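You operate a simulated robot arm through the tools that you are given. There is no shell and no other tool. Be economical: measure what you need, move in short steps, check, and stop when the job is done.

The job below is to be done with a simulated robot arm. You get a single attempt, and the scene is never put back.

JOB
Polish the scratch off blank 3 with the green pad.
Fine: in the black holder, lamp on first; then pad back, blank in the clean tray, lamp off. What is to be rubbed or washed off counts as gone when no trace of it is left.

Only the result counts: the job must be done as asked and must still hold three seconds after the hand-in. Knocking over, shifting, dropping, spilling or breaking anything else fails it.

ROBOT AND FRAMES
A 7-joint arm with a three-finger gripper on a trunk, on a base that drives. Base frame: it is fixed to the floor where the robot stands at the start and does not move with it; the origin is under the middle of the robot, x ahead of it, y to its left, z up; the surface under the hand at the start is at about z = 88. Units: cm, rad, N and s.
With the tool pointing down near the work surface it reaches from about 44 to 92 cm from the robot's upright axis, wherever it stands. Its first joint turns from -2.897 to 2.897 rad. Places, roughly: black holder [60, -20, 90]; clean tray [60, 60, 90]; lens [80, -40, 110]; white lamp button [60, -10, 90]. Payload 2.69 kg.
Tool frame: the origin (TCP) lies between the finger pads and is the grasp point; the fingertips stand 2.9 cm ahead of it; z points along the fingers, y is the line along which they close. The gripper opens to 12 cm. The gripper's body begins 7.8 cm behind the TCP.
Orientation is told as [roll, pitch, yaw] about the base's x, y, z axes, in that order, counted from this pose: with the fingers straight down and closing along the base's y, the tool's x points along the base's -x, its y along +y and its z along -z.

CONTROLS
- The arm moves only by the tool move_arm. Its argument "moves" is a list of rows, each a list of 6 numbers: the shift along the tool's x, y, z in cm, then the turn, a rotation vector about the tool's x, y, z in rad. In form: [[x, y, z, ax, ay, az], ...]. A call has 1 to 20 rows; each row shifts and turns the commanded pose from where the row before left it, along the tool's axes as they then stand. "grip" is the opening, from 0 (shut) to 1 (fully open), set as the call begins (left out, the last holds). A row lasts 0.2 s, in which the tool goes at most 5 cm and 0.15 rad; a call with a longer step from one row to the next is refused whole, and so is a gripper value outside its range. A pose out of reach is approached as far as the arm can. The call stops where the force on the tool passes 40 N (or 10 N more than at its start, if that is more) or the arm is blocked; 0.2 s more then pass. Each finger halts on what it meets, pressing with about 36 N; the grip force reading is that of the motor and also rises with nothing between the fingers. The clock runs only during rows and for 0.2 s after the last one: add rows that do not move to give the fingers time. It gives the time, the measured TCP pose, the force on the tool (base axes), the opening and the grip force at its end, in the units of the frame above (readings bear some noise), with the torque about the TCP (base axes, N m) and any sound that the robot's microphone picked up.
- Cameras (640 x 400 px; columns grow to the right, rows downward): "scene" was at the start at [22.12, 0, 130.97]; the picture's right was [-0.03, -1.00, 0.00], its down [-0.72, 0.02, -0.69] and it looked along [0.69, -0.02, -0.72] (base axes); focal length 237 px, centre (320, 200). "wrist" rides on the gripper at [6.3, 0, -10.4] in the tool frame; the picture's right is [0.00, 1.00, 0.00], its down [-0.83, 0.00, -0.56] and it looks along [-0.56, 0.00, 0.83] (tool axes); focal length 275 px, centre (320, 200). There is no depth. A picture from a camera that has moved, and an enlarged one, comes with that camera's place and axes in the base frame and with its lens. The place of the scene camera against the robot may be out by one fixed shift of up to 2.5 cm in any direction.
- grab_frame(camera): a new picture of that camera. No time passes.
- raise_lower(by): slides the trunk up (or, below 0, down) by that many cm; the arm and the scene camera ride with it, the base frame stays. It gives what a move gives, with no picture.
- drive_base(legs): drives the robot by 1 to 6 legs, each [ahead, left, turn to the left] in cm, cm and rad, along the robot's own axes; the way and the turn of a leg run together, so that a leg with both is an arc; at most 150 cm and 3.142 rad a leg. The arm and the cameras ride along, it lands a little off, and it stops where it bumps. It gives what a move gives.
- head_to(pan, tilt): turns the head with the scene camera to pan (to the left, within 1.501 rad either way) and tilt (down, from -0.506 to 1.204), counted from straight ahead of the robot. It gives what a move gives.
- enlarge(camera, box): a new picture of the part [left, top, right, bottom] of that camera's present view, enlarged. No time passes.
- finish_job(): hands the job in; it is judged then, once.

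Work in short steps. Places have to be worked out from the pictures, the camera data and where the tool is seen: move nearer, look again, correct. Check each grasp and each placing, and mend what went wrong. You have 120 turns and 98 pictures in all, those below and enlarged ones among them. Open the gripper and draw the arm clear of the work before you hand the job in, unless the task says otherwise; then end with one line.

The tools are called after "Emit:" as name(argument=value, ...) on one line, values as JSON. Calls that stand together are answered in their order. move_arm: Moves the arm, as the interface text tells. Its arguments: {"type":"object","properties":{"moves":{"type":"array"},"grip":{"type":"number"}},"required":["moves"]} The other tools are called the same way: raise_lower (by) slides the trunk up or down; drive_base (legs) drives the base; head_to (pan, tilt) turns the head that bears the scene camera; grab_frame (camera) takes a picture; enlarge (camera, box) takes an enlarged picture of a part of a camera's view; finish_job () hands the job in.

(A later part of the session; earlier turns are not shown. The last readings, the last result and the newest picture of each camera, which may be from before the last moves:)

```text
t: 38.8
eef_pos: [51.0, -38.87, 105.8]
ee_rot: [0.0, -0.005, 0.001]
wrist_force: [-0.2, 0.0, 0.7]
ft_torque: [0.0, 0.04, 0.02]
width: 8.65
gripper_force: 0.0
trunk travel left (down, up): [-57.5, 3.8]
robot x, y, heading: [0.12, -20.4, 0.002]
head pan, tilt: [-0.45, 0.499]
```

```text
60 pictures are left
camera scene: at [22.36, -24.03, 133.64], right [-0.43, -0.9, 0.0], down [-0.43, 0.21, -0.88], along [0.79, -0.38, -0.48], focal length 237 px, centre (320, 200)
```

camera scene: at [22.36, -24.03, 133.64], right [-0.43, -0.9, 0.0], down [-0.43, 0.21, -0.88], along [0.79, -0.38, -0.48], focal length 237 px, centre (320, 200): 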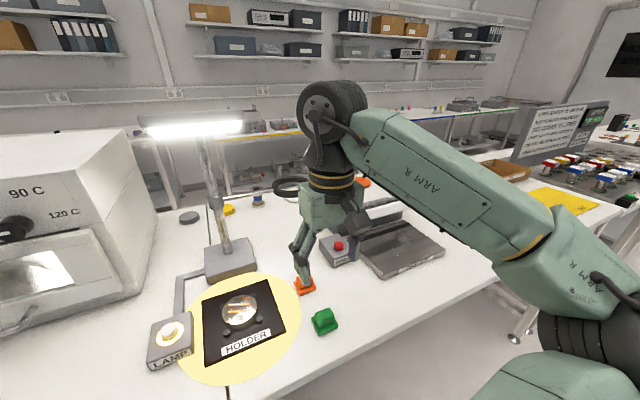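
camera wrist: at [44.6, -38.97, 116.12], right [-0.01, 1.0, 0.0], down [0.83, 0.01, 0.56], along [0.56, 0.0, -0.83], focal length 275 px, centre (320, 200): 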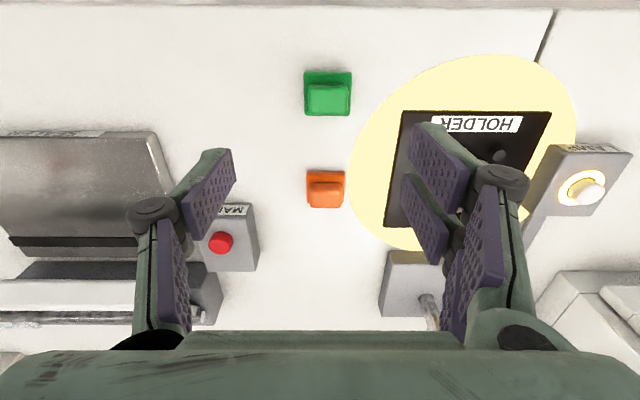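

The hand is now over the pads with margin. I drop to z = 98 above the green handle and look again.

Emit:
move_arm(moves=[[0.3, 0.3, 3, 0, 0, 0], [0.4, 0.2, 3, 0, 0, 0], [0, 0, 1.8, 0, 0, 0], [0, 0, 0, 0, 0, 0]])

Emit:
grab_frame(camera="wrist")

Emit:
enlarge(camera="scene", box=[270, 240, 390, 340])

```text
t: 39.8
eef_pos: [50.17, -38.4, 97.87]
ee_rot: [-0.002, -0.005, 0.003]
wrist_force: [0.0, -0.9, 0.5]
ft_torque: [0.03, 0.01, 0.0]
width: 8.65
gripper_force: 0.0
trunk travel left (down, up): [-57.5, 3.8]
robot x, y, heading: [0.04, -20.67, 0.005]
head pan, tilt: [-0.45, 0.499]
```

```text
59 pictures are left
camera wrist: at [43.86, -38.48, 108.22], right [-0.01, 1.0, 0.0], down [0.83, 0.01, 0.56], along [0.56, 0.0, -0.83], focal length 275 px, centre (320, 200)
```

wrist: 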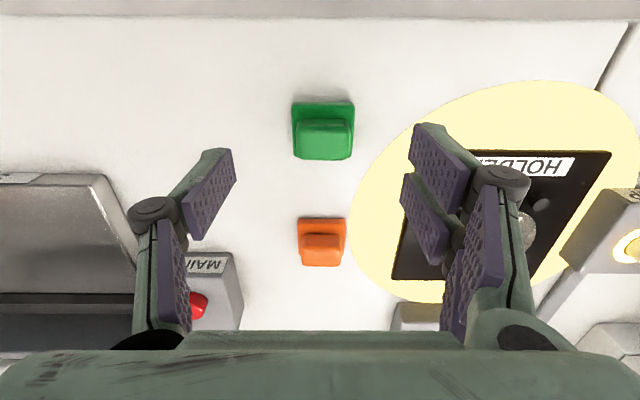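

```text
4.00 times, centred on (330, 290) of scene
camera zoom: at [22.36, -24.01, 133.64], right [-0.43, -0.9, 0.0], down [-0.43, 0.21, -0.88], along [0.79, -0.38, -0.48], focal length 949 px, centre (280, -160)
```

zoom: 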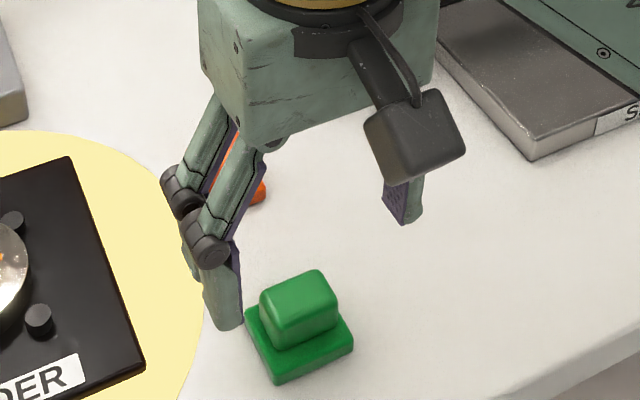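

I enlarge the pad in the wrist view to find the handle's faces.

Emit:
enlarge(camera="wrist", box=[260, 80, 390, 180])

```text
4.00 times, centred on (325, 130) of wrist
camera zoom: at [43.86, -38.48, 108.22], right [-0.01, 1.0, 0.0], down [0.83, 0.01, 0.56], along [0.56, 0.0, -0.83], focal length 1101 px, centre (300, 480)
```

zoom: 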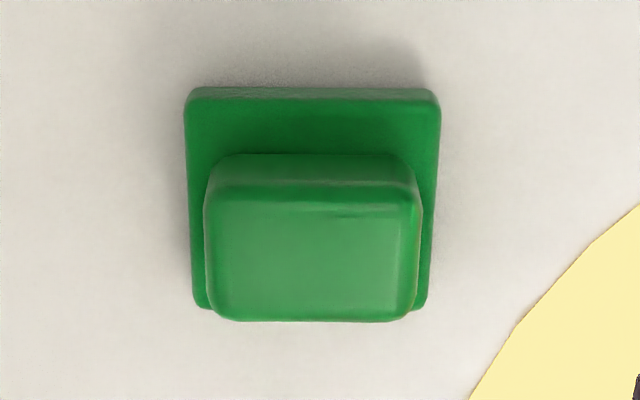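

The handle spans about 3.5 cm in y and 2.4 cm in x, centred at (51.0, -38.3), top near 91; the base plate's top is near 89. I go down so the tips are at about 89.4 and close on the handle.

Emit:
move_arm(moves=[[-0.8, 0.1, 2.5, 0, 0, 0], [0, 0, 2, 0, 0, 0], [0, 0, 0.7, 0, 0, 0], [0, 0, 0.3, 0, 0, 0], [0, 0, 0, 0, 0, 0]])

Emit:
enlarge(camera="wrist", box=[190, 80, 450, 280])

```text
t: 41.0
eef_pos: [51.06, -38.34, 92.46]
ee_rot: [-0.002, -0.007, 0.001]
wrist_force: [0.2, 0.0, -0.7]
ft_torque: [0.02, 0.01, 0.0]
width: 8.61
gripper_force: 0.2
trunk travel left (down, up): [-57.5, 3.8]
robot x, y, heading: [-0.05, -20.39, 0.006]
head pan, tilt: [-0.45, 0.499]
```

```text
2.00 times, centred on (320, 180) of wrist
camera zoom: at [44.81, -38.27, 102.79], right [-0.01, 1.0, 0.0], down [0.83, 0.01, 0.56], along [0.56, 0.0, -0.83], focal length 551 px, centre (320, 240)
```

zoom: 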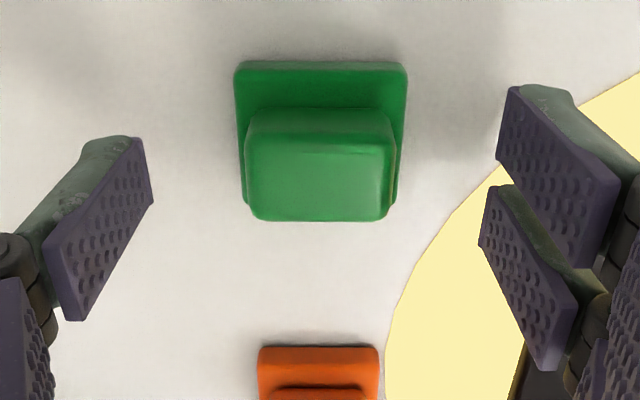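

Centred. I close on the handle and lift slightly.

Emit:
move_arm(moves=[[0, 0, 0.1, 0, 0, 0], [0, 0, 0, 0, 0, 0], [0, 0, 0, 0, 0, 0], [0, 0, 0, 0, 0, 0], [0, 0, 0, 0, 0, 0], [0, 0, 0, 0, 0, 0]], grip=0.15)

Emit:
move_arm(moves=[[0, 0, -0.5, 0, 0, 0], [0, 0, -1, 0, 0, 0], [0, 0, 0, 0, 0, 0]])

Emit:
grab_frame(camera="wrist")

```text
t: 42.4
eef_pos: [51.04, -38.27, 92.42]
ee_rot: [-0.002, -0.005, 0.001]
wrist_force: [0.3, 0.6, -0.3]
ft_torque: [0.02, 0.01, -0.03]
width: 3.49
gripper_force: 36.3
trunk travel left (down, up): [-57.5, 3.8]
robot x, y, heading: [-0.18, -19.93, 0.001]
head pan, tilt: [-0.45, 0.499]
```

```text
t: 43.2
eef_pos: [51.08, -38.28, 93.8]
ee_rot: [-0.001, -0.006, 0.003]
wrist_force: [-0.2, 0.4, -0.1]
ft_torque: [-0.01, -0.01, 0.0]
width: 3.48
gripper_force: 36.2
trunk travel left (down, up): [-57.5, 3.8]
robot x, y, heading: [0.2, -20.45, 0.005]
head pan, tilt: [-0.45, 0.499]
```

```text
55 pictures are left
camera wrist: at [44.76, -38.32, 104.14], right [-0.01, 1.0, 0.0], down [0.83, 0.01, 0.56], along [0.56, 0.0, -0.83], focal length 275 px, centre (320, 200)
```

wrist: 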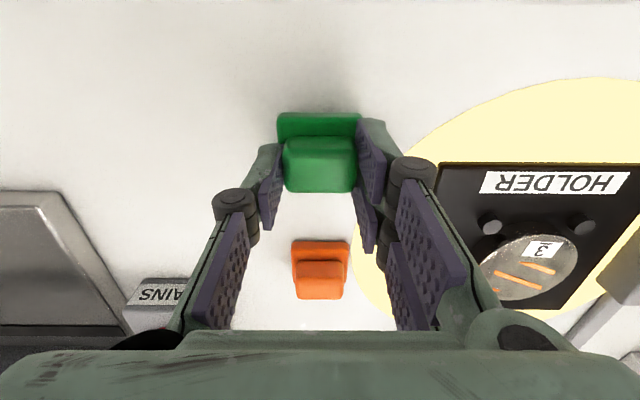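

The pad is held (its bottom is 4.4 cm below the TCP). I raise it and carry it above the blank.

Emit:
move_arm(moves=[[0, 0, -2.5, 0, 0, 0], [0, 0, -2.5, 0, 0, 0], [-1.8, 3, 0, 0, 0, 0], [-1.8, 3, 0, 0, 0, 0], [-1.8, 3, 0, 0, 0, 0], [-1.7, 3, 0, 0, 0, 0], [-1.7, 3.05, 0, 0, 0, 0], [0, 0, 0, 0, 0, 0]])

Emit:
grab_frame(camera="wrist")

Emit:
enlarge(camera="scene", box=[150, 230, 330, 370])

```text
t: 45.0
eef_pos: [59.92, -23.34, 98.85]
ee_rot: [-0.002, -0.005, 0.004]
wrist_force: [0.0, 0.3, -0.7]
ft_torque: [-0.03, -0.02, -0.04]
width: 3.52
gripper_force: 35.7
trunk travel left (down, up): [-57.5, 3.8]
robot x, y, heading: [0.42, -20.31, 0.009]
head pan, tilt: [-0.45, 0.499]
```

```text
54 pictures are left
camera wrist: at [53.61, -23.43, 109.13], right [-0.01, 1.0, 0.0], down [0.83, 0.01, 0.56], along [0.56, 0.0, -0.83], focal length 275 px, centre (320, 200)
```

wrist: 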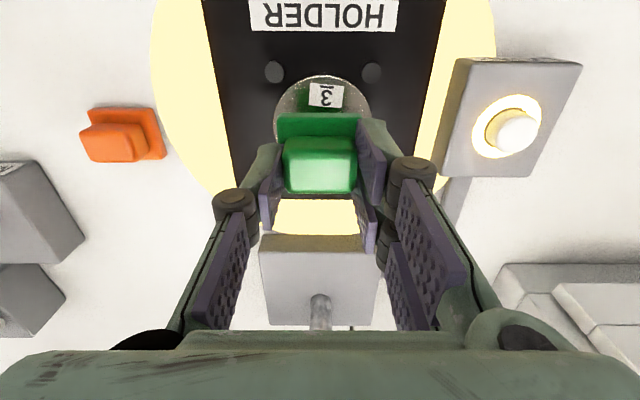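

```text
2.86 times, centred on (240, 300) of scene
camera zoom: at [22.36, -24.01, 133.64], right [-0.43, -0.9, 0.0], down [-0.43, 0.21, -0.88], along [0.79, -0.38, -0.48], focal length 678 px, centre (549, -86)
```

zoom: 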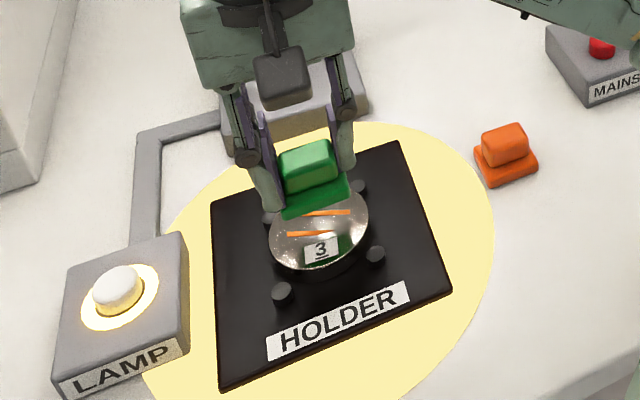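

The pad hangs level over the blank; the marks occupy x about 59.2–62.5, y about -25.5 to -21. I shift slightly ahead and lower until contact.

Emit:
move_arm(moves=[[-0.7, 0.1, 1.8, 0, 0, 0], [0, 0, 1.3, 0, 0, 0], [0, 0, 0.4, 0, 0, 0], [0, 0, 0.2, 0, 0, 0], [0, 0, 0.2, 0, 0, 0], [0, 0, 0, 0, 0, 0]])

```text
t: 46.4
eef_pos: [60.66, -23.24, 95.04]
ee_rot: [-0.002, -0.005, 0.002]
wrist_force: [-0.7, -0.5, -0.3]
ft_torque: [0.02, 0.03, -0.01]
width: 3.49
gripper_force: 36.0
trunk travel left (down, up): [-57.5, 3.8]
robot x, y, heading: [0.12, -20.46, 0.006]
head pan, tilt: [-0.45, 0.499]
```

Not touching yet; I go down in finer steps.

Emit:
move_arm(moves=[[0, 0, 0.15, 0, 0, 0], [0, 0, 0.15, 0, 0, 0], [0, 0, 0.1, 0, 0, 0], [0, 0, 0, 0, 0, 0]])

```text
t: 47.4
eef_pos: [60.65, -23.21, 94.71]
ee_rot: [-0.001, -0.009, 0.001]
wrist_force: [3.6, -3.5, 14.0]
ft_torque: [-0.05, -0.08, -0.02]
width: 3.51
gripper_force: 36.5
trunk travel left (down, up): [-57.5, 3.8]
robot x, y, heading: [0.25, -20.39, 0.007]
head pan, tilt: [-0.45, 0.499]
```

Contact at 14 N. I rub with small strokes across in y, then in x.

Emit:
move_arm(moves=[[0, 0.6, 0, 0, 0, 0], [0, 0.6, 0, 0, 0, 0], [0, -0.6, 0, 0, 0, 0], [0, -0.6, 0, 0, 0, 0], [0, -0.6, 0, 0, 0, 0], [0, -0.6, 0, 0, 0, 0], [0, 0.6, 0, 0, 0, 0], [0, 0.6, 0, 0, 0, 0], [-0.5, 0, 0, 0, 0, 0], [-0.5, 0, 0, 0, 0, 0], [0.5, 0, 0, 0, 0, 0], [0.5, 0, 0, 0, 0, 0], [0.5, 0, 0, 0, 0, 0], [0.5, 0, 0, 0, 0, 0], [-0.5, 0, 0, 0, 0, 0], [-0.5, 0, 0, 0, 0, 0]])

Emit:
grab_frame(camera="wrist")

```text
t: 50.8
eef_pos: [60.38, -23.28, 94.7]
ee_rot: [-0.004, -0.005, 0.003]
wrist_force: [-5.0, 0.7, 12.9]
ft_torque: [0.05, 0.25, 0.04]
width: 3.49
gripper_force: 35.8
trunk travel left (down, up): [-57.5, 3.8]
robot x, y, heading: [0.06, -20.1, 0.007]
head pan, tilt: [-0.45, 0.499]
```

```text
52 pictures are left
camera wrist: at [54.02, -23.28, 105.04], right [-0.01, 1.0, 0.0], down [0.83, 0.01, 0.56], along [0.56, 0.0, -0.83], focal length 275 px, centre (320, 200)
```

wrist: 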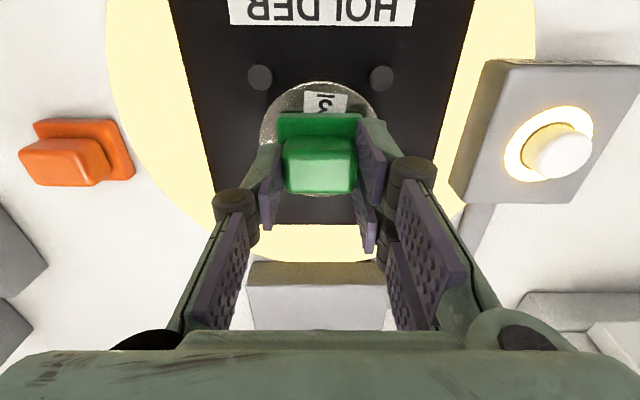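

Stable. Another pass with wider strokes at three x positions, then lift to inspect.

Emit:
move_arm(moves=[[-0.5, 0, 0, 0, 0, 0], [-0.5, 0, 0, 0, 0, 0], [0, 0.7, 0, 0, 0, 0], [0, 0.7, 0, 0, 0, 0], [0, -0.7, 0, 0, 0, 0], [0, -0.7, 0, 0, 0, 0], [0, -0.7, 0, 0, 0, 0], [0, -0.7, 0, 0, 0, 0], [0, 0.7, 0, 0, 0, 0], [0, 0.7, 0, 0, 0, 0], [0.8, 0, 0, 0, 0, 0], [0.8, 0, 0, 0, 0, 0], [0, 0.7, 0, 0, 0, 0], [0, 0.7, 0, 0, 0, 0], [0, -0.7, 0, 0, 0, 0], [0, -0.7, 0, 0, 0, 0], [0, -0.7, 0, 0, 0, 0], [0, -0.7, 0, 0, 0, 0], [0, 0.7, 0, 0, 0, 0], [0, 0.7, 0, 0, 0, 0]])

Emit:
move_arm(moves=[[0, 0, -1, 0, 0, 0], [0, 0, -3, 0, 0, 0], [1, 0, -3, 0, 0, 0], [3, 0, 0, 0, 0, 0], [3, 0, 0, 0, 0, 0], [0, 0, 0, 0, 0, 0]])

Emit:
enlarge(camera="scene", box=[150, 230, 330, 370])

Emit:
grab_frame(camera="wrist")

```text
t: 55.0
eef_pos: [59.84, -23.23, 94.64]
ee_rot: [-0.003, -0.005, 0.002]
wrist_force: [0.7, -6.3, 16.3]
ft_torque: [-0.13, -0.04, -0.01]
width: 3.49
gripper_force: 36.2
trunk travel left (down, up): [-57.5, 3.8]
robot x, y, heading: [0.26, -20.29, 0.003]
head pan, tilt: [-0.45, 0.499]
```

```text
t: 56.4
eef_pos: [52.75, -23.13, 101.41]
ee_rot: [-0.001, -0.004, 0.002]
wrist_force: [0.0, -0.1, -0.6]
ft_torque: [-0.04, -0.02, 0.01]
width: 3.47
gripper_force: 35.7
trunk travel left (down, up): [-57.5, 3.8]
robot x, y, heading: [0.1, -20.08, 0.001]
head pan, tilt: [-0.45, 0.499]
```

```text
2.86 times, centred on (240, 300) of scene
camera zoom: at [22.37, -24.01, 133.64], right [-0.43, -0.9, 0.0], down [-0.43, 0.21, -0.88], along [0.79, -0.38, -0.48], focal length 678 px, centre (549, -86)
```

zoom: 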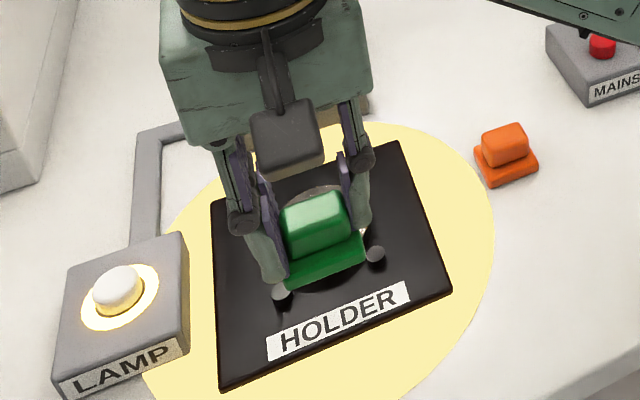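

```text
50 pictures are left
camera wrist: at [46.48, -23.26, 111.84], right [-0.01, 1.0, 0.0], down [0.83, 0.01, 0.56], along [0.56, 0.0, -0.83], focal length 275 px, centre (320, 200)
```

wrist: 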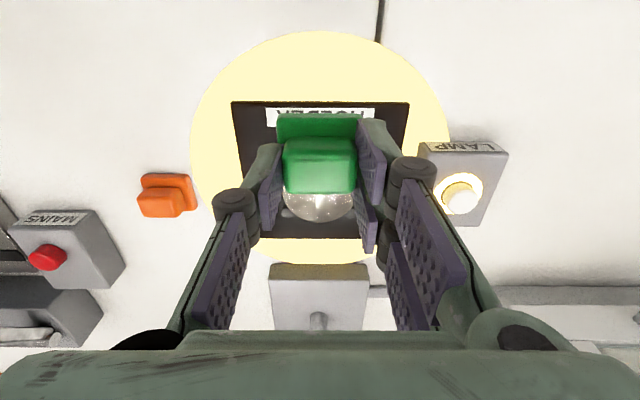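

I move the pad aside to the right for a clear view of the blank.

Emit:
move_arm(moves=[[0, -3, 0, 0, 0, 0], [0, -3, 0, 0, 0, 0], [0, -3, 0, 0, 0, 0], [0, -3, 0, 0, 0, 0], [0, 0, 0, 0, 0, 0]])

Emit:
enlarge(camera="scene", box=[200, 270, 280, 320])

Emit:
grab_frame(camera="wrist")

```text
t: 57.6
eef_pos: [53.05, -35.12, 101.48]
ee_rot: [-0.001, -0.006, 0.002]
wrist_force: [0.2, 0.3, -0.5]
ft_torque: [0.0, -0.01, 0.01]
width: 3.49
gripper_force: 36.0
trunk travel left (down, up): [-57.5, 3.8]
robot x, y, heading: [0.05, -20.07, 0.0]
head pan, tilt: [-0.45, 0.499]
```

```text
8.00 times, centred on (240, 295) of scene
camera zoom: at [22.36, -24.01, 133.64], right [-0.43, -0.9, 0.0], down [-0.43, 0.21, -0.88], along [0.79, -0.38, -0.48], focal length 1899 px, centre (960, -560)
```

zoom: 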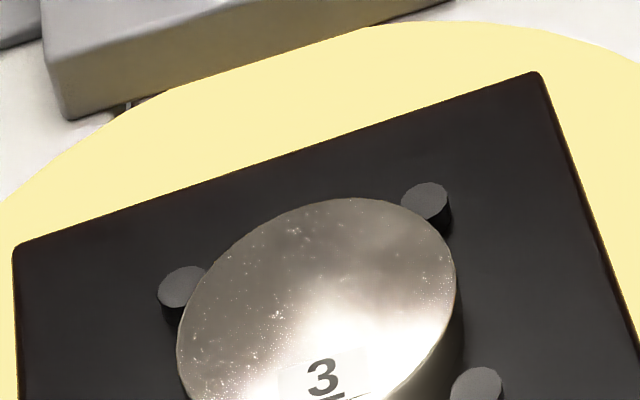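

```text
48 pictures are left
camera wrist: at [46.8, -35.25, 111.81], right [-0.01, 1.0, 0.0], down [0.83, 0.01, 0.56], along [0.56, 0.0, -0.83], focal length 275 px, centre (320, 200)
```

wrist: 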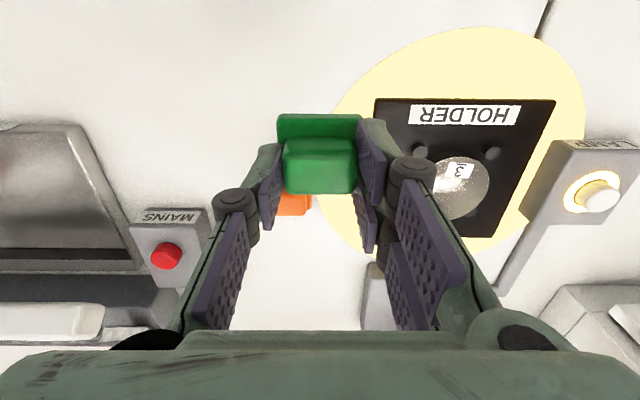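

The orange marks are gone in this view. I enlarge further to check for faint traces.

Emit:
enlarge(camera="scene", box=[216, 288, 264, 328])

Emit:
enlarge(camera="wrist", box=[425, 140, 505, 230])

```text
10.00 times, centred on (240, 308) of scene
camera zoom: at [22.36, -24.01, 133.64], right [-0.43, -0.9, 0.0], down [-0.43, 0.21, -0.88], along [0.79, -0.38, -0.48], focal length 2374 px, centre (1120, -880)
```

zoom: 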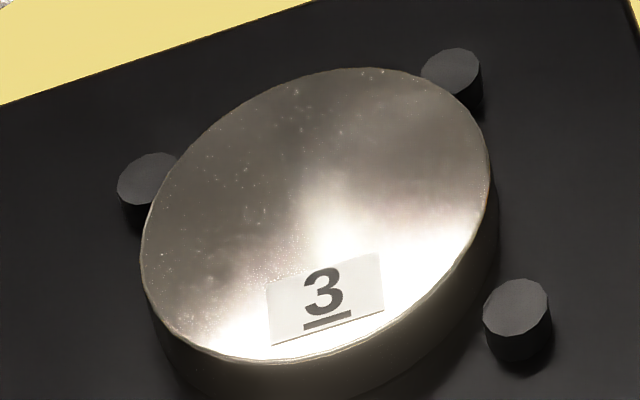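

```text
4.44 times, centred on (465, 185) of wrist
camera zoom: at [46.8, -35.25, 111.81], right [-0.01, 1.0, 0.0], down [0.83, 0.01, 0.56], along [0.56, 0.0, -0.83], focal length 1224 px, centre (-324, 267)
```

zoom: 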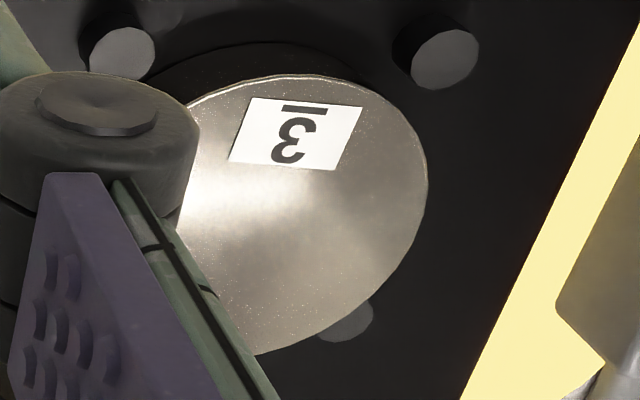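

No trace shows in either view. I return the pad to its place (TCP 51.05, -38.3, bottom on the table at TCP z = 92.4).

Emit:
move_arm(moves=[[1, -1.6, 1, 0, 0, 0], [1, -1.6, 1, 0, 0, 0], [0, 0, 2.5, 0, 0, 0], [0, 0, 2.5, 0, 0, 0], [0, 0, 0, 0, 0, 0]])

Emit:
grab_frame(camera="wrist")

```text
t: 58.8
eef_pos: [51.07, -38.39, 94.58]
ee_rot: [-0.001, -0.007, 0.003]
wrist_force: [0.4, -1.2, 0.0]
ft_torque: [0.03, 0.0, -0.03]
width: 3.5
gripper_force: 36.3
trunk travel left (down, up): [-57.5, 3.8]
robot x, y, heading: [0.34, -20.41, 0.003]
head pan, tilt: [-0.45, 0.499]
```

```text
45 pictures are left
camera wrist: at [44.67, -38.45, 104.83], right [-0.01, 1.0, 0.0], down [0.83, 0.01, 0.56], along [0.56, 0.0, -0.83], focal length 275 px, centre (320, 200)
```

wrist: 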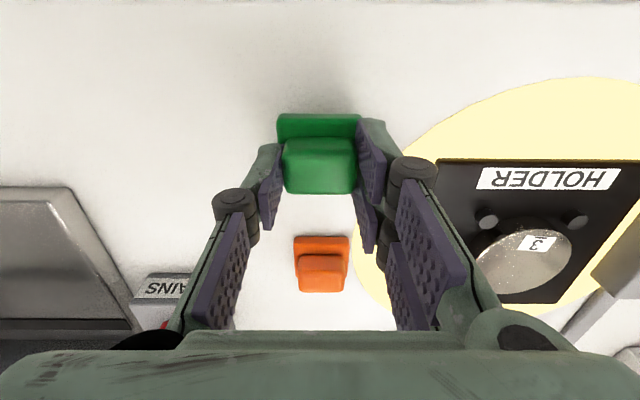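

Right above the old place. I lower the last 2.1 cm and release when it touches.

Emit:
move_arm(moves=[[0, 0.05, 1.2, 0, 0, 0], [0, 0, 0.5, 0, 0, 0], [0, 0, 0.25, 0, 0, 0], [0, 0, 0.15, 0, 0, 0], [0, 0, 0, 0, 0, 0]])

```text
t: 60.0
eef_pos: [51.08, -38.4, 92.47]
ee_rot: [-0.002, -0.006, 0.004]
wrist_force: [-0.1, 0.3, -0.2]
ft_torque: [0.0, 0.0, 0.0]
width: 3.46
gripper_force: 35.9
trunk travel left (down, up): [-57.5, 3.8]
robot x, y, heading: [0.13, -20.47, 0.001]
head pan, tilt: [-0.45, 0.499]
```

Emit:
move_arm(moves=[[0, 0.05, 0.1, 0, 0, 0], [0, 0, 0.05, 0, 0, 0], [0, 0, 0, 0, 0, 0]])

```text
t: 60.8
eef_pos: [51.03, -38.31, 92.38]
ee_rot: [-0.001, -0.006, 0.001]
wrist_force: [0.0, -0.4, -0.8]
ft_torque: [0.02, 0.0, 0.02]
width: 3.47
gripper_force: 36.1
trunk travel left (down, up): [-57.5, 3.8]
robot x, y, heading: [-0.32, -20.2, 0.003]
head pan, tilt: [-0.45, 0.499]
```

Still no contact force (the pad may have slid a little up in the fingers); I lower on in tiny steps.

Emit:
move_arm(moves=[[0, 0, 0.08, 0, 0, 0], [0, 0, 0.08, 0, 0, 0], [0, 0, 0, 0, 0, 0]])

```text
t: 61.6
eef_pos: [51.17, -38.27, 92.31]
ee_rot: [-0.003, -0.008, 0.0]
wrist_force: [5.0, 0.6, 12.2]
ft_torque: [0.11, -0.12, -0.05]
width: 3.47
gripper_force: 36.1
trunk travel left (down, up): [-57.5, 3.8]
robot x, y, heading: [-0.14, -19.99, 0.007]
head pan, tilt: [-0.45, 0.499]
```

Contact. I release and rise, and look at the pad.

Emit:
move_arm(moves=[[0, 0, 0, 0, 0, 0], [0, 0, 0, 0, 0, 0], [0, 0, 0, 0, 0, 0], [0, 0, 0, 0, 0, 0], [0, 0, -1, 0, 0, 0], [0, 0, -2, 0, 0, 0], [0, 0, -3, 0, 0, 0], [0, 0, -3, 0, 0, 0], [0, 0, 0, 0, 0, 0]], grip=0.72)

Emit:
grab_frame(camera="wrist")

```text
t: 63.6
eef_pos: [50.91, -38.61, 101.31]
ee_rot: [-0.002, -0.005, 0.003]
wrist_force: [0.2, 0.0, -0.2]
ft_torque: [-0.02, -0.02, 0.03]
width: 8.65
gripper_force: 0.0
trunk travel left (down, up): [-57.5, 3.8]
robot x, y, heading: [0.06, -20.3, 0.007]
head pan, tilt: [-0.45, 0.499]
```

```text
44 pictures are left
camera wrist: at [44.7, -38.64, 111.63], right [-0.01, 1.0, 0.0], down [0.83, 0.01, 0.56], along [0.56, 0.0, -0.83], focal length 275 px, centre (320, 200)
```

wrist: 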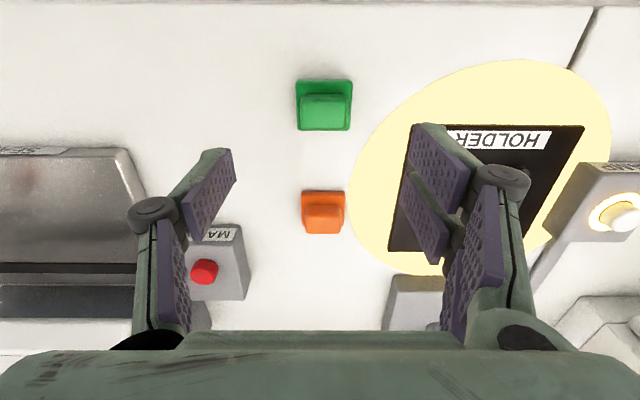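

The pad stands where it was. I go above the blank and inspect it close up.

Emit:
move_arm(moves=[[-1.8, 3, 0, 0, 0, 0], [-1.8, 3, 0, 0, 0, 0], [-1.8, 3.1, 0, 0, 0, 0], [-1.8, 3.1, 0, 0, 0, 0], [-1.7, 3.1, 0.5, 0, 0, 0], [0, 0, 0, 0, 0, 0]])

Emit:
enlarge(camera="wrist", box=[220, 50, 420, 200])

```text
t: 65.0
eef_pos: [60.25, -22.94, 100.6]
ee_rot: [-0.003, -0.005, 0.002]
wrist_force: [0.6, 1.1, 0.3]
ft_torque: [-0.02, -0.01, 0.0]
width: 8.64
gripper_force: 0.1
trunk travel left (down, up): [-57.5, 3.8]
robot x, y, heading: [-0.02, -20.42, 0.004]
head pan, tilt: [-0.45, 0.499]
```

```text
2.67 times, centred on (320, 125) of wrist
camera zoom: at [53.83, -23.12, 110.98], right [-0.01, 1.0, 0.0], down [0.83, 0.01, 0.56], along [0.56, 0.0, -0.83], focal length 734 px, centre (320, 400)
```

zoom: 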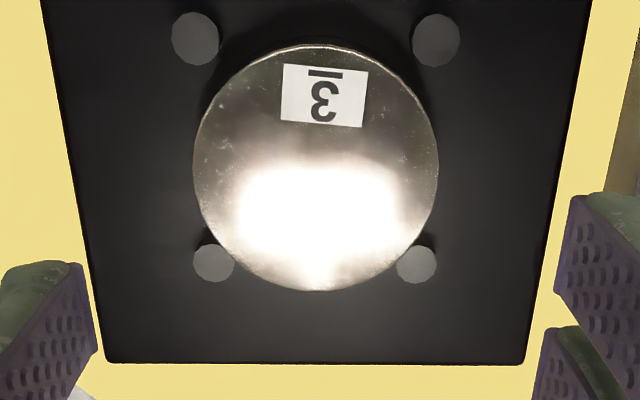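

The face is bright and clean. The blank is centred at (59.95, -23.25); I go down over it to TCP z = 91.5 and grip.

Emit:
move_arm(moves=[[0.3, -0.25, 3, 0, 0, 0], [0, 0, 3, 0, 0, 0], [0, 0, 1.8, 0, 0, 0], [0, 0, 0.8, 0, 0, 0], [0, 0, 0.4, 0, 0, 0], [0, 0, 0, 0, 0, 0]])

Emit:
grab_frame(camera="wrist")

```text
t: 66.4
eef_pos: [59.67, -23.29, 91.61]
ee_rot: [0.0, -0.004, 0.003]
wrist_force: [1.2, 0.3, 0.9]
ft_torque: [-0.02, 0.02, 0.0]
width: 8.65
gripper_force: 0.1
trunk travel left (down, up): [-57.5, 3.8]
robot x, y, heading: [0.13, -20.61, 0.008]
head pan, tilt: [-0.45, 0.499]
```

```text
42 pictures are left
camera wrist: at [53.23, -23.31, 102.0], right [-0.01, 1.0, 0.0], down [0.83, 0.01, 0.56], along [0.56, 0.0, -0.83], focal length 275 px, centre (320, 200)
```

wrist: 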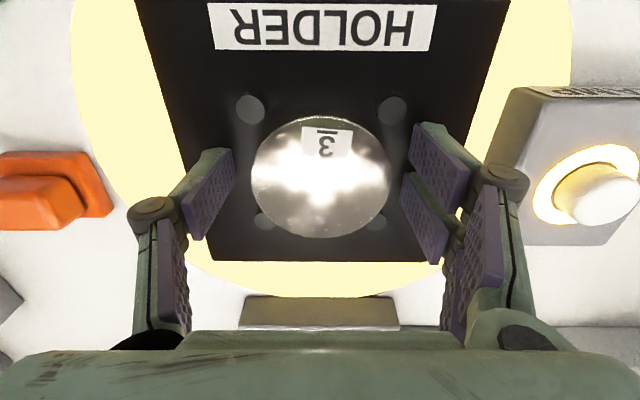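

The rim suggests the blank's centre is about 0.4 cm further ahead; I shift by that, lower a touch and close.

Emit:
move_arm(moves=[[-0.4, 0, 0.1, 0, 0, 0], [0, 0, 0.05, 0, 0, 0], [0, 0, 0, 0, 0, 0]])

Emit:
move_arm(moves=[[0, 0, 0, 0, 0, 0], [0, 0, 0, 0, 0, 0], [0, 0, 0, 0, 0, 0], [0, 0, 0, 0, 0, 0], [0, 0, 0, 0, 0, 0]], grip=0.4)

Emit:
move_arm(moves=[[0, 0, -0.4, 0, 0, 0], [0, 0, -0.6, 0, 0, 0], [0, 0, -1, 0, 0, 0], [0, 0, 0, 0, 0, 0]])

Emit:
grab_frame(camera="wrist")

```text
t: 67.2
eef_pos: [60.0, -23.22, 91.62]
ee_rot: [-0.004, -0.007, 0.001]
wrist_force: [-0.6, -0.3, -0.6]
ft_torque: [-0.05, -0.02, 0.0]
width: 8.68
gripper_force: 0.0
trunk travel left (down, up): [-57.5, 3.8]
robot x, y, heading: [0.11, -20.39, 0.005]
head pan, tilt: [-0.45, 0.499]
```

```text
t: 68.4
eef_pos: [60.1, -23.24, 91.64]
ee_rot: [0.0, -0.005, 0.004]
wrist_force: [1.9, 1.8, 2.8]
ft_torque: [0.17, 0.04, 0.01]
width: 6.92
gripper_force: 35.5
trunk travel left (down, up): [-57.5, 3.8]
robot x, y, heading: [-0.09, -20.39, 0.004]
head pan, tilt: [-0.45, 0.499]
```

```text
t: 69.4
eef_pos: [60.05, -23.42, 93.46]
ee_rot: [-0.001, -0.004, 0.004]
wrist_force: [0.2, -0.1, -5.1]
ft_torque: [0.06, 0.02, -0.01]
width: 6.92
gripper_force: 36.5
trunk travel left (down, up): [-57.5, 3.8]
robot x, y, heading: [-0.13, -20.37, 0.002]
head pan, tilt: [-0.45, 0.499]
```

```text
41 pictures are left
camera wrist: at [53.75, -23.36, 103.91], right [-0.01, 1.0, 0.0], down [0.83, 0.01, 0.56], along [0.56, 0.0, -0.83], focal length 275 px, centre (320, 200)
```

wrist: 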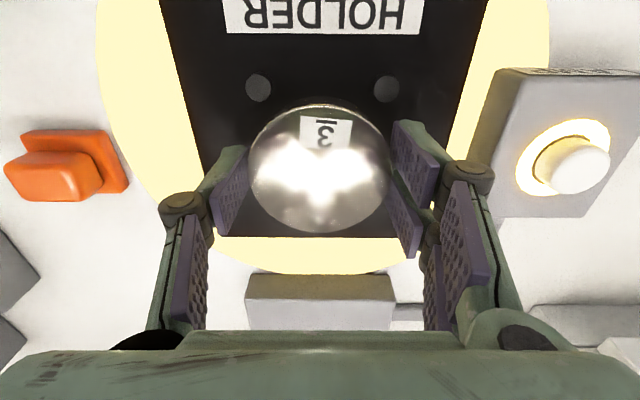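

The blank is held. I lift it, draw it back from the oven front, and then drive left toward the clean tray.

Emit:
move_arm(moves=[[0, 0, -2, 0, 0, 0], [0, 0, -2, 0, 0, 0], [0, 0, -2, 0, 0, 0], [0, 0, -2, 0, 0, 0], [1.5, 0, -1, 0, 0, 0], [2, 0, 0, 0, 0, 0], [2, 0, 0, 0, 0, 0], [2, 0, 0, 0, 0, 0], [2, 0, 0, 0, 0, 0], [0, 0, 0, 0, 0, 0]])

Emit:
drive_base(legs=[[0, 20, 0]])

Emit:
grab_frame(camera="wrist")

```text
t: 71.6
eef_pos: [50.35, -23.13, 102.51]
ee_rot: [-0.001, -0.006, 0.001]
wrist_force: [0.4, -0.3, -4.3]
ft_torque: [0.0, -0.02, -0.03]
width: 6.92
gripper_force: 35.9
trunk travel left (down, up): [-57.5, 3.8]
robot x, y, heading: [0.19, -20.18, 0.006]
head pan, tilt: [-0.45, 0.499]
```

```text
t: 73.8
eef_pos: [50.15, -2.7, 102.58]
ee_rot: [0.0, -0.005, 0.001]
wrist_force: [-0.4, 0.3, -4.9]
ft_torque: [0.0, 0.01, -0.01]
width: 6.91
gripper_force: 36.4
trunk travel left (down, up): [-57.5, 3.8]
robot x, y, heading: [-0.41, 0.04, 0.002]
head pan, tilt: [-0.45, 0.499]
```

```text
40 pictures are left
camera wrist: at [43.81, -2.75, 112.88], right [-0.01, 1.0, 0.0], down [0.83, 0.01, 0.56], along [0.56, 0.0, -0.83], focal length 275 px, centre (320, 200)
```

wrist: 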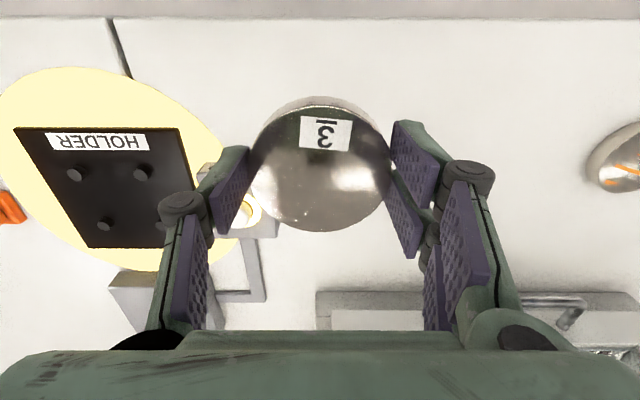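

The blank is steady in the grip and shows no marks. I drive another 50 cm left.

Emit:
drive_base(legs=[[0, 25, 0], [0, 25, 0]])

Emit:
grab_frame(camera="wrist")

Emit:
grab_frame(camera="scene")

```text
t: 78.6
eef_pos: [50.25, 47.03, 102.52]
ee_rot: [-0.001, -0.005, -0.009]
wrist_force: [0.2, -0.3, -4.9]
ft_torque: [0.03, 0.0, 0.0]
width: 6.91
gripper_force: 35.9
trunk travel left (down, up): [-57.5, 3.8]
robot x, y, heading: [0.54, 50.62, -0.008]
head pan, tilt: [-0.45, 0.499]
```

```text
39 pictures are left
camera wrist: at [43.9, 47.05, 112.87], right [0.0, 1.0, 0.0], down [0.83, 0.0, 0.56], along [0.56, 0.0, -0.83], focal length 275 px, centre (320, 200)
```

wrist: 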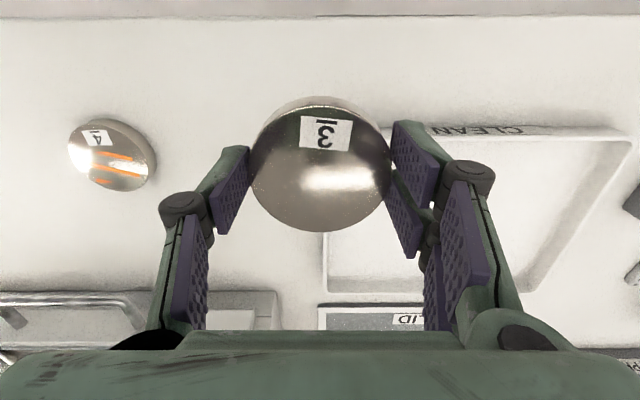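

```text
38 pictures are left
camera scene: at [22.39, 46.49, 133.63], right [-0.44, -0.9, 0.0], down [-0.43, 0.21, -0.88], along [0.79, -0.39, -0.48], focal length 237 px, centre (320, 200)
```

scene: 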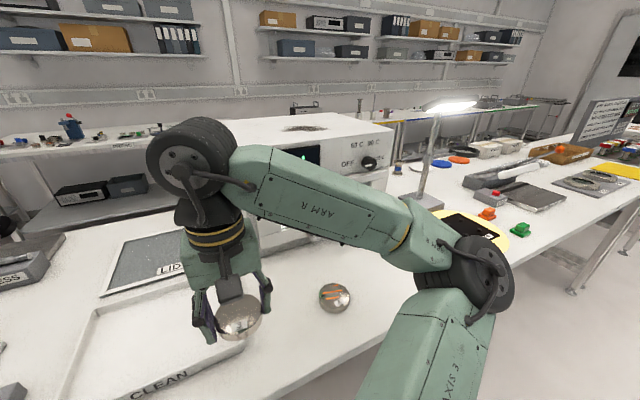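

The tray spans roughly x 53–74, y 48–73. I carry the blank above its middle at about (62, 60).

Emit:
move_arm(moves=[[-1.6, 1.8, 0, 0, 0, 0], [-1.7, 1.9, 0, 0, 0, 0], [-1.7, 1.9, 0, 0, 0, 0], [-1.7, 1.9, 0, 0, 0, 0], [-1.7, 1.9, 0, 0, 0, 0], [-1.7, 1.9, 0, 0, 0, 0], [-1.7, 1.9, 0, 0, 0, 0], [0, 0, 0, 0, 0, 0]])

Emit:
head_to(pan=0.1, tilt=0.8)

Emit:
grab_frame(camera="wrist")

Emit:
grab_frame(camera="scene")

```text
t: 80.4
eef_pos: [62.02, 60.28, 102.51]
ee_rot: [-0.001, -0.006, -0.011]
wrist_force: [0.3, -0.1, -5.2]
ft_torque: [-0.01, 0.01, -0.01]
width: 6.91
gripper_force: 36.3
trunk travel left (down, up): [-57.5, 3.8]
robot x, y, heading: [-0.03, 50.44, -0.004]
head pan, tilt: [-0.45, 0.499]
```

```text
t: 81.3
eef_pos: [62.0, 60.23, 102.49]
ee_rot: [-0.001, -0.007, -0.01]
wrist_force: [-0.1, 0.3, -5.0]
ft_torque: [-0.03, 0.03, -0.01]
width: 6.92
gripper_force: 35.6
trunk travel left (down, up): [-57.5, 3.8]
robot x, y, heading: [0.81, 50.71, -0.009]
head pan, tilt: [0.099, 0.799]
```

```text
37 pictures are left
camera wrist: at [55.71, 60.25, 112.81], right [0.0, 1.0, 0.0], down [0.83, 0.0, 0.56], along [0.56, 0.0, -0.83], focal length 275 px, centre (320, 200)
```

wrist: 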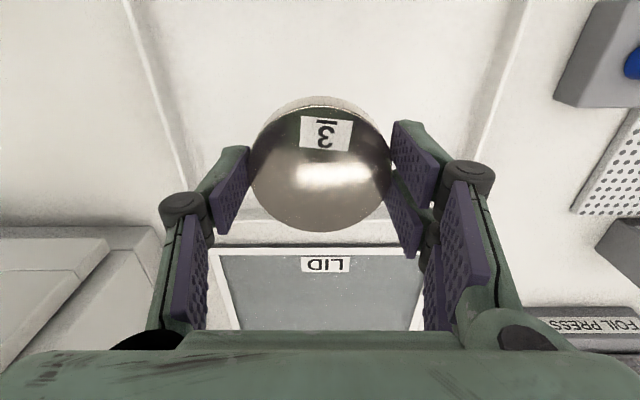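

```text
36 pictures are left
camera scene: at [22.27, 51.24, 131.04], right [0.09, -1.0, 0.0], down [-0.71, -0.07, -0.7], along [0.69, 0.06, -0.72], focal length 237 px, centre (320, 200)
```

scene: 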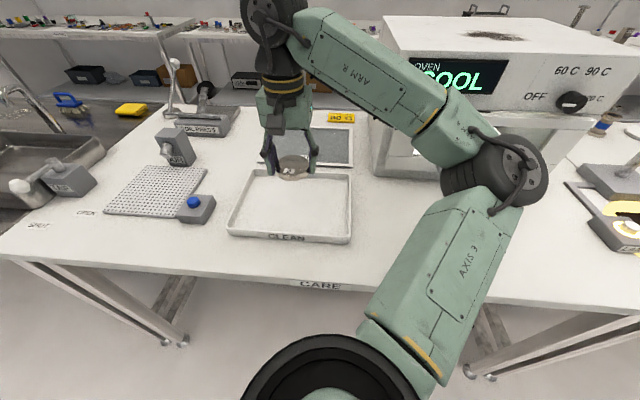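

The blank is over the tray's middle. I lower it in steps until it touches the tray floor.

Emit:
move_arm(moves=[[0, 0, 2.5, 0, 0, 0], [0, 0, 2.5, 0, 0, 0], [0, 0, 2.5, 0, 0, 0], [0, 0, 1.5, 0, 0, 0], [0, 0, 0.8, 0, 0, 0], [0, 0, 0.4, 0, 0, 0], [0, 0, 0, 0, 0, 0]])

Emit:
grab_frame(camera="wrist")

```text
t: 82.9
eef_pos: [62.31, 60.09, 92.4]
ee_rot: [-0.002, -0.006, -0.008]
wrist_force: [0.7, -0.3, -5.2]
ft_torque: [-0.01, 0.05, -0.02]
width: 6.93
gripper_force: 36.1
trunk travel left (down, up): [-57.5, 3.8]
robot x, y, heading: [-0.01, 50.36, -0.008]
head pan, tilt: [0.099, 0.799]
```

```text
35 pictures are left
camera wrist: at [55.96, 60.1, 102.66], right [0.0, 1.0, 0.0], down [0.83, 0.0, 0.56], along [0.56, 0.0, -0.83], focal length 275 px, centre (320, 200)
```

wrist: 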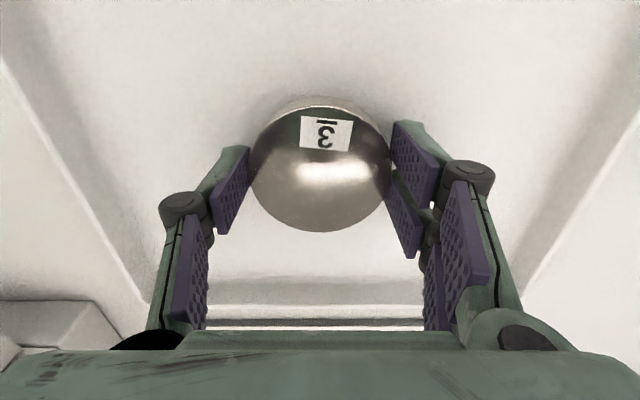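

Emit:
move_arm(moves=[[0, 0, 0.25, 0, 0, 0], [0, 0, 0.2, 0, 0, 0], [0, 0, 0.15, 0, 0, 0], [0, 0, 0.15, 0, 0, 0], [0, 0, 0, 0, 0, 0]])

```text
t: 84.1
eef_pos: [62.22, 60.24, 91.55]
ee_rot: [-0.001, -0.005, -0.01]
wrist_force: [-0.6, 0.0, -4.4]
ft_torque: [0.01, 0.06, -0.01]
width: 6.92
gripper_force: 36.6
trunk travel left (down, up): [-57.5, 3.8]
robot x, y, heading: [-0.01, 50.67, -0.006]
head pan, tilt: [0.099, 0.799]
```

Still hanging free; a few finer steps more.

Emit:
move_arm(moves=[[0, 0, 0.1, 0, 0, 0], [0, 0, 0.1, 0, 0, 0], [0, 0, 0, 0, 0, 0]])

```text
t: 84.9
eef_pos: [62.19, 60.19, 91.34]
ee_rot: [-0.002, -0.005, -0.01]
wrist_force: [0.1, -0.3, -5.5]
ft_torque: [0.01, 0.01, 0.01]
width: 6.91
gripper_force: 36.2
trunk travel left (down, up): [-57.5, 3.8]
robot x, y, heading: [0.23, 50.49, -0.007]
head pan, tilt: [0.099, 0.799]
```

Emit:
move_arm(moves=[[0, 0, 0.1, 0, 0, 0], [0, 0, 0.1, 0, 0, 0], [0, 0, 0, 0, 0, 0]])

```text
t: 85.7
eef_pos: [62.23, 60.17, 91.23]
ee_rot: [-0.002, -0.006, -0.011]
wrist_force: [3.9, 1.5, 3.5]
ft_torque: [-0.13, 0.16, 0.03]
width: 6.89
gripper_force: 35.6
trunk travel left (down, up): [-57.5, 3.8]
robot x, y, heading: [-0.13, 50.19, -0.012]
head pan, tilt: [0.099, 0.799]
```

The blank touches the floor. I release and rise.

Emit:
move_arm(moves=[[0, 0, 0, 0, 0, 0], [0, 0, 0, 0, 0, 0], [0, 0, 0, 0, 0, 0], [0, 0, -1, 0, 0, 0], [0, 0, -3, 0, 0, 0], [0, 0, -4, 0, 0, 0], [0, 0, -4, 0, 0, 0], [0, 0, 0, 0, 0, 0]], grip=0.75)

Emit:
grab_frame(camera="wrist")

```text
t: 87.5
eef_pos: [61.94, 60.41, 103.04]
ee_rot: [-0.002, -0.005, -0.009]
wrist_force: [0.0, 0.9, 0.1]
ft_torque: [0.0, 0.01, -0.01]
width: 8.99
gripper_force: 0.1
trunk travel left (down, up): [-57.5, 3.8]
robot x, y, heading: [0.06, 50.49, -0.012]
head pan, tilt: [0.099, 0.799]
```

```text
34 pictures are left
camera wrist: at [55.62, 60.36, 113.43], right [0.0, 1.0, 0.0], down [0.83, 0.0, 0.56], along [0.56, 0.0, -0.83], focal length 275 px, centre (320, 200)
```

wrist: 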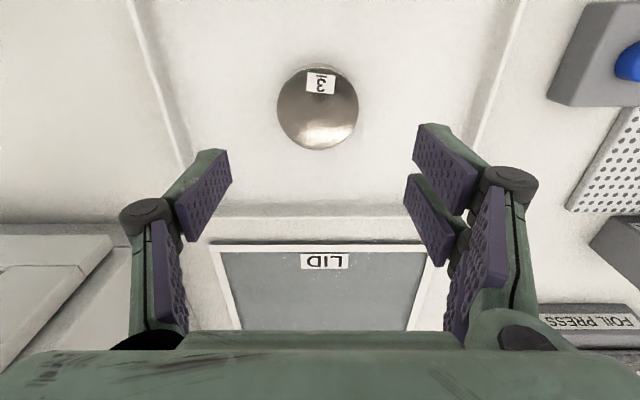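

Blank 3 lies in the clean tray. I take one enlarged check of its face, then draw the arm back and drive toward the lamp button.

Emit:
enlarge(camera="wrist", box=[268, 55, 368, 155])

Emit:
move_arm(moves=[[2, -2, 0, 0, 0, 0], [2, -2, 0, 0, 0, 0], [2, -2, 0, 0, 0, 0], [2, -2, 0, 0, 0, 0], [2, -2, 0, 0, 0, 0], [2, -1, 0, 0, 0, 0], [0, 0, 0, 0, 0, 0]], grip=0)

Emit:
drive_base(legs=[[0, -25, 0], [0, -25, 0], [0, -5, 0]])

Emit:
grab_frame(camera="wrist")

```text
4.00 times, centred on (318, 105) of wrist
camera zoom: at [55.62, 60.36, 113.43], right [0.0, 1.0, 0.0], down [0.83, 0.0, 0.56], along [0.56, 0.0, -0.83], focal length 1101 px, centre (328, 580)
```

zoom: 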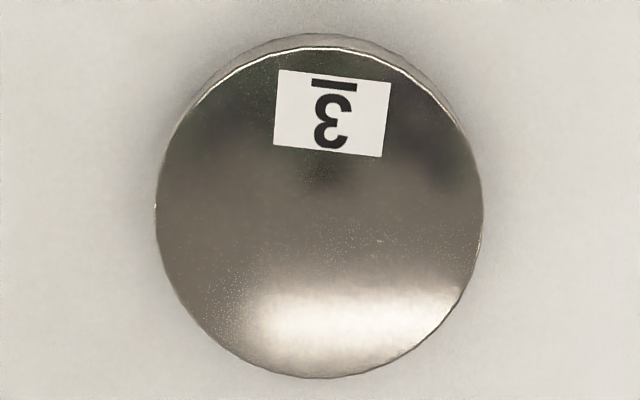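

```text
t: 89.1
eef_pos: [50.09, 49.2, 103.12]
ee_rot: [-0.002, -0.004, -0.008]
wrist_force: [-0.2, -0.4, 0.3]
ft_torque: [-0.01, -0.02, -0.01]
width: 0.02
gripper_force: 27.3
trunk travel left (down, up): [-57.5, 3.8]
robot x, y, heading: [0.05, 50.3, -0.006]
head pan, tilt: [0.099, 0.799]
```

```text
t: 94.5
eef_pos: [49.72, -5.68, 103.21]
ee_rot: [0.0, -0.005, -0.005]
wrist_force: [-0.6, 0.2, -0.5]
ft_torque: [0.01, -0.01, 0.02]
width: 0.01
gripper_force: 28.4
trunk travel left (down, up): [-57.5, 3.8]
robot x, y, heading: [-0.28, -4.76, -0.001]
head pan, tilt: [0.099, 0.799]
```

```text
32 pictures are left
camera wrist: at [43.37, -5.62, 113.53], right [0.0, 1.0, 0.0], down [0.83, 0.0, 0.56], along [0.56, 0.0, -0.83], focal length 275 px, centre (320, 200)
```

wrist: 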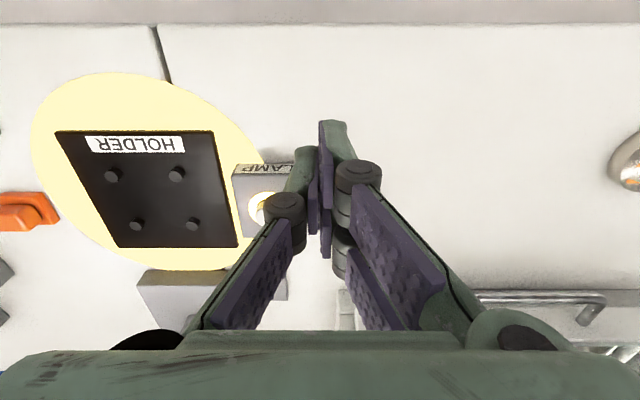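

The blank's face is clean. Now above the button at (59.9, -10.85), gripper shut.

Emit:
move_arm(moves=[[-2.5, -1.3, 0, 0, 0, 0], [-2.5, -1.3, 0, 0, 0, 0], [-2.6, -1.3, 1.5, 0, 0, 0], [-2.6, -1.3, 1.5, 0, 0, 0], [0, 0, 0, 0, 0, 0]])

Emit:
grab_frame(camera="wrist")

```text
t: 95.7
eef_pos: [60.05, -10.73, 100.42]
ee_rot: [-0.003, -0.005, -0.002]
wrist_force: [-0.1, 0.3, -0.3]
ft_torque: [-0.01, -0.01, -0.01]
width: 0.0
gripper_force: 28.6
trunk travel left (down, up): [-57.5, 3.8]
robot x, y, heading: [-0.21, -4.95, -0.001]
head pan, tilt: [0.099, 0.799]
```

```text
31 pictures are left
camera wrist: at [53.62, -10.71, 110.79], right [0.0, 1.0, 0.0], down [0.83, 0.0, 0.56], along [0.56, 0.0, -0.83], focal length 275 px, centre (320, 200)
```

wrist: 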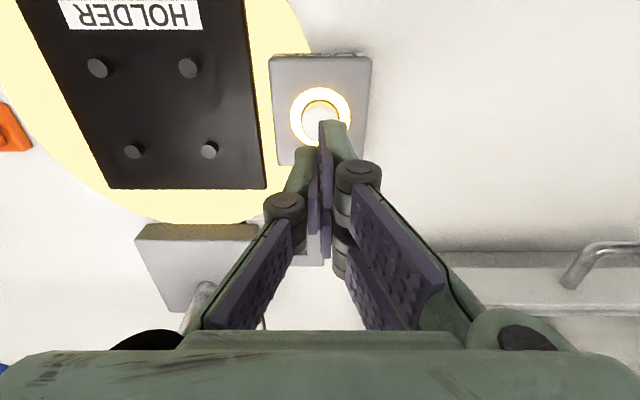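

The view matches the first press. I press the same way, to just past where it clicked.

Emit:
move_arm(moves=[[0.1, -0.1, 2.5, 0, 0, 0], [0, 0, 2, 0, 0, 0], [0, 0, 0.8, 0, 0, 0], [0, 0, 0.4, 0, 0, 0], [0, 0, 0.3, 0, 0, 0], [0, 0, 0.3, 0, 0, 0]])

Emit:
grab_frame(camera="wrist")

```text
t: 97.1
eef_pos: [59.86, -10.95, 94.12]
ee_rot: [-0.001, -0.008, -0.006]
wrist_force: [-2.5, -2.6, 8.8]
ft_torque: [-0.06, 0.08, -0.04]
width: 0.61
gripper_force: 28.6
trunk travel left (down, up): [-57.5, 3.8]
robot x, y, heading: [-0.29, -4.61, -0.005]
head pan, tilt: [0.099, 0.799]
heard: click
```

```text
30 pictures are left
camera wrist: at [53.52, -10.96, 104.39], right [0.0, 1.0, 0.0], down [0.83, 0.0, 0.56], along [0.56, 0.0, -0.83], focal length 275 px, centre (320, 200)
```

wrist: 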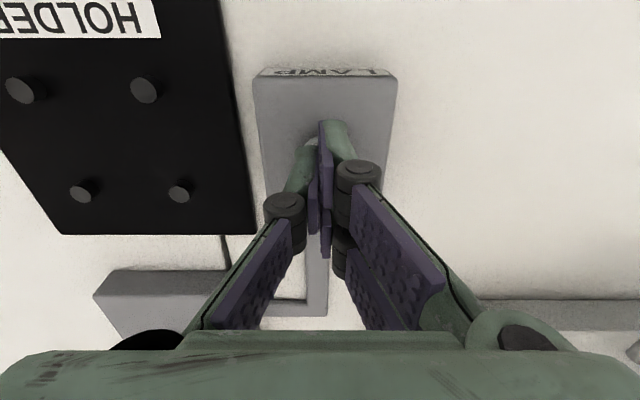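

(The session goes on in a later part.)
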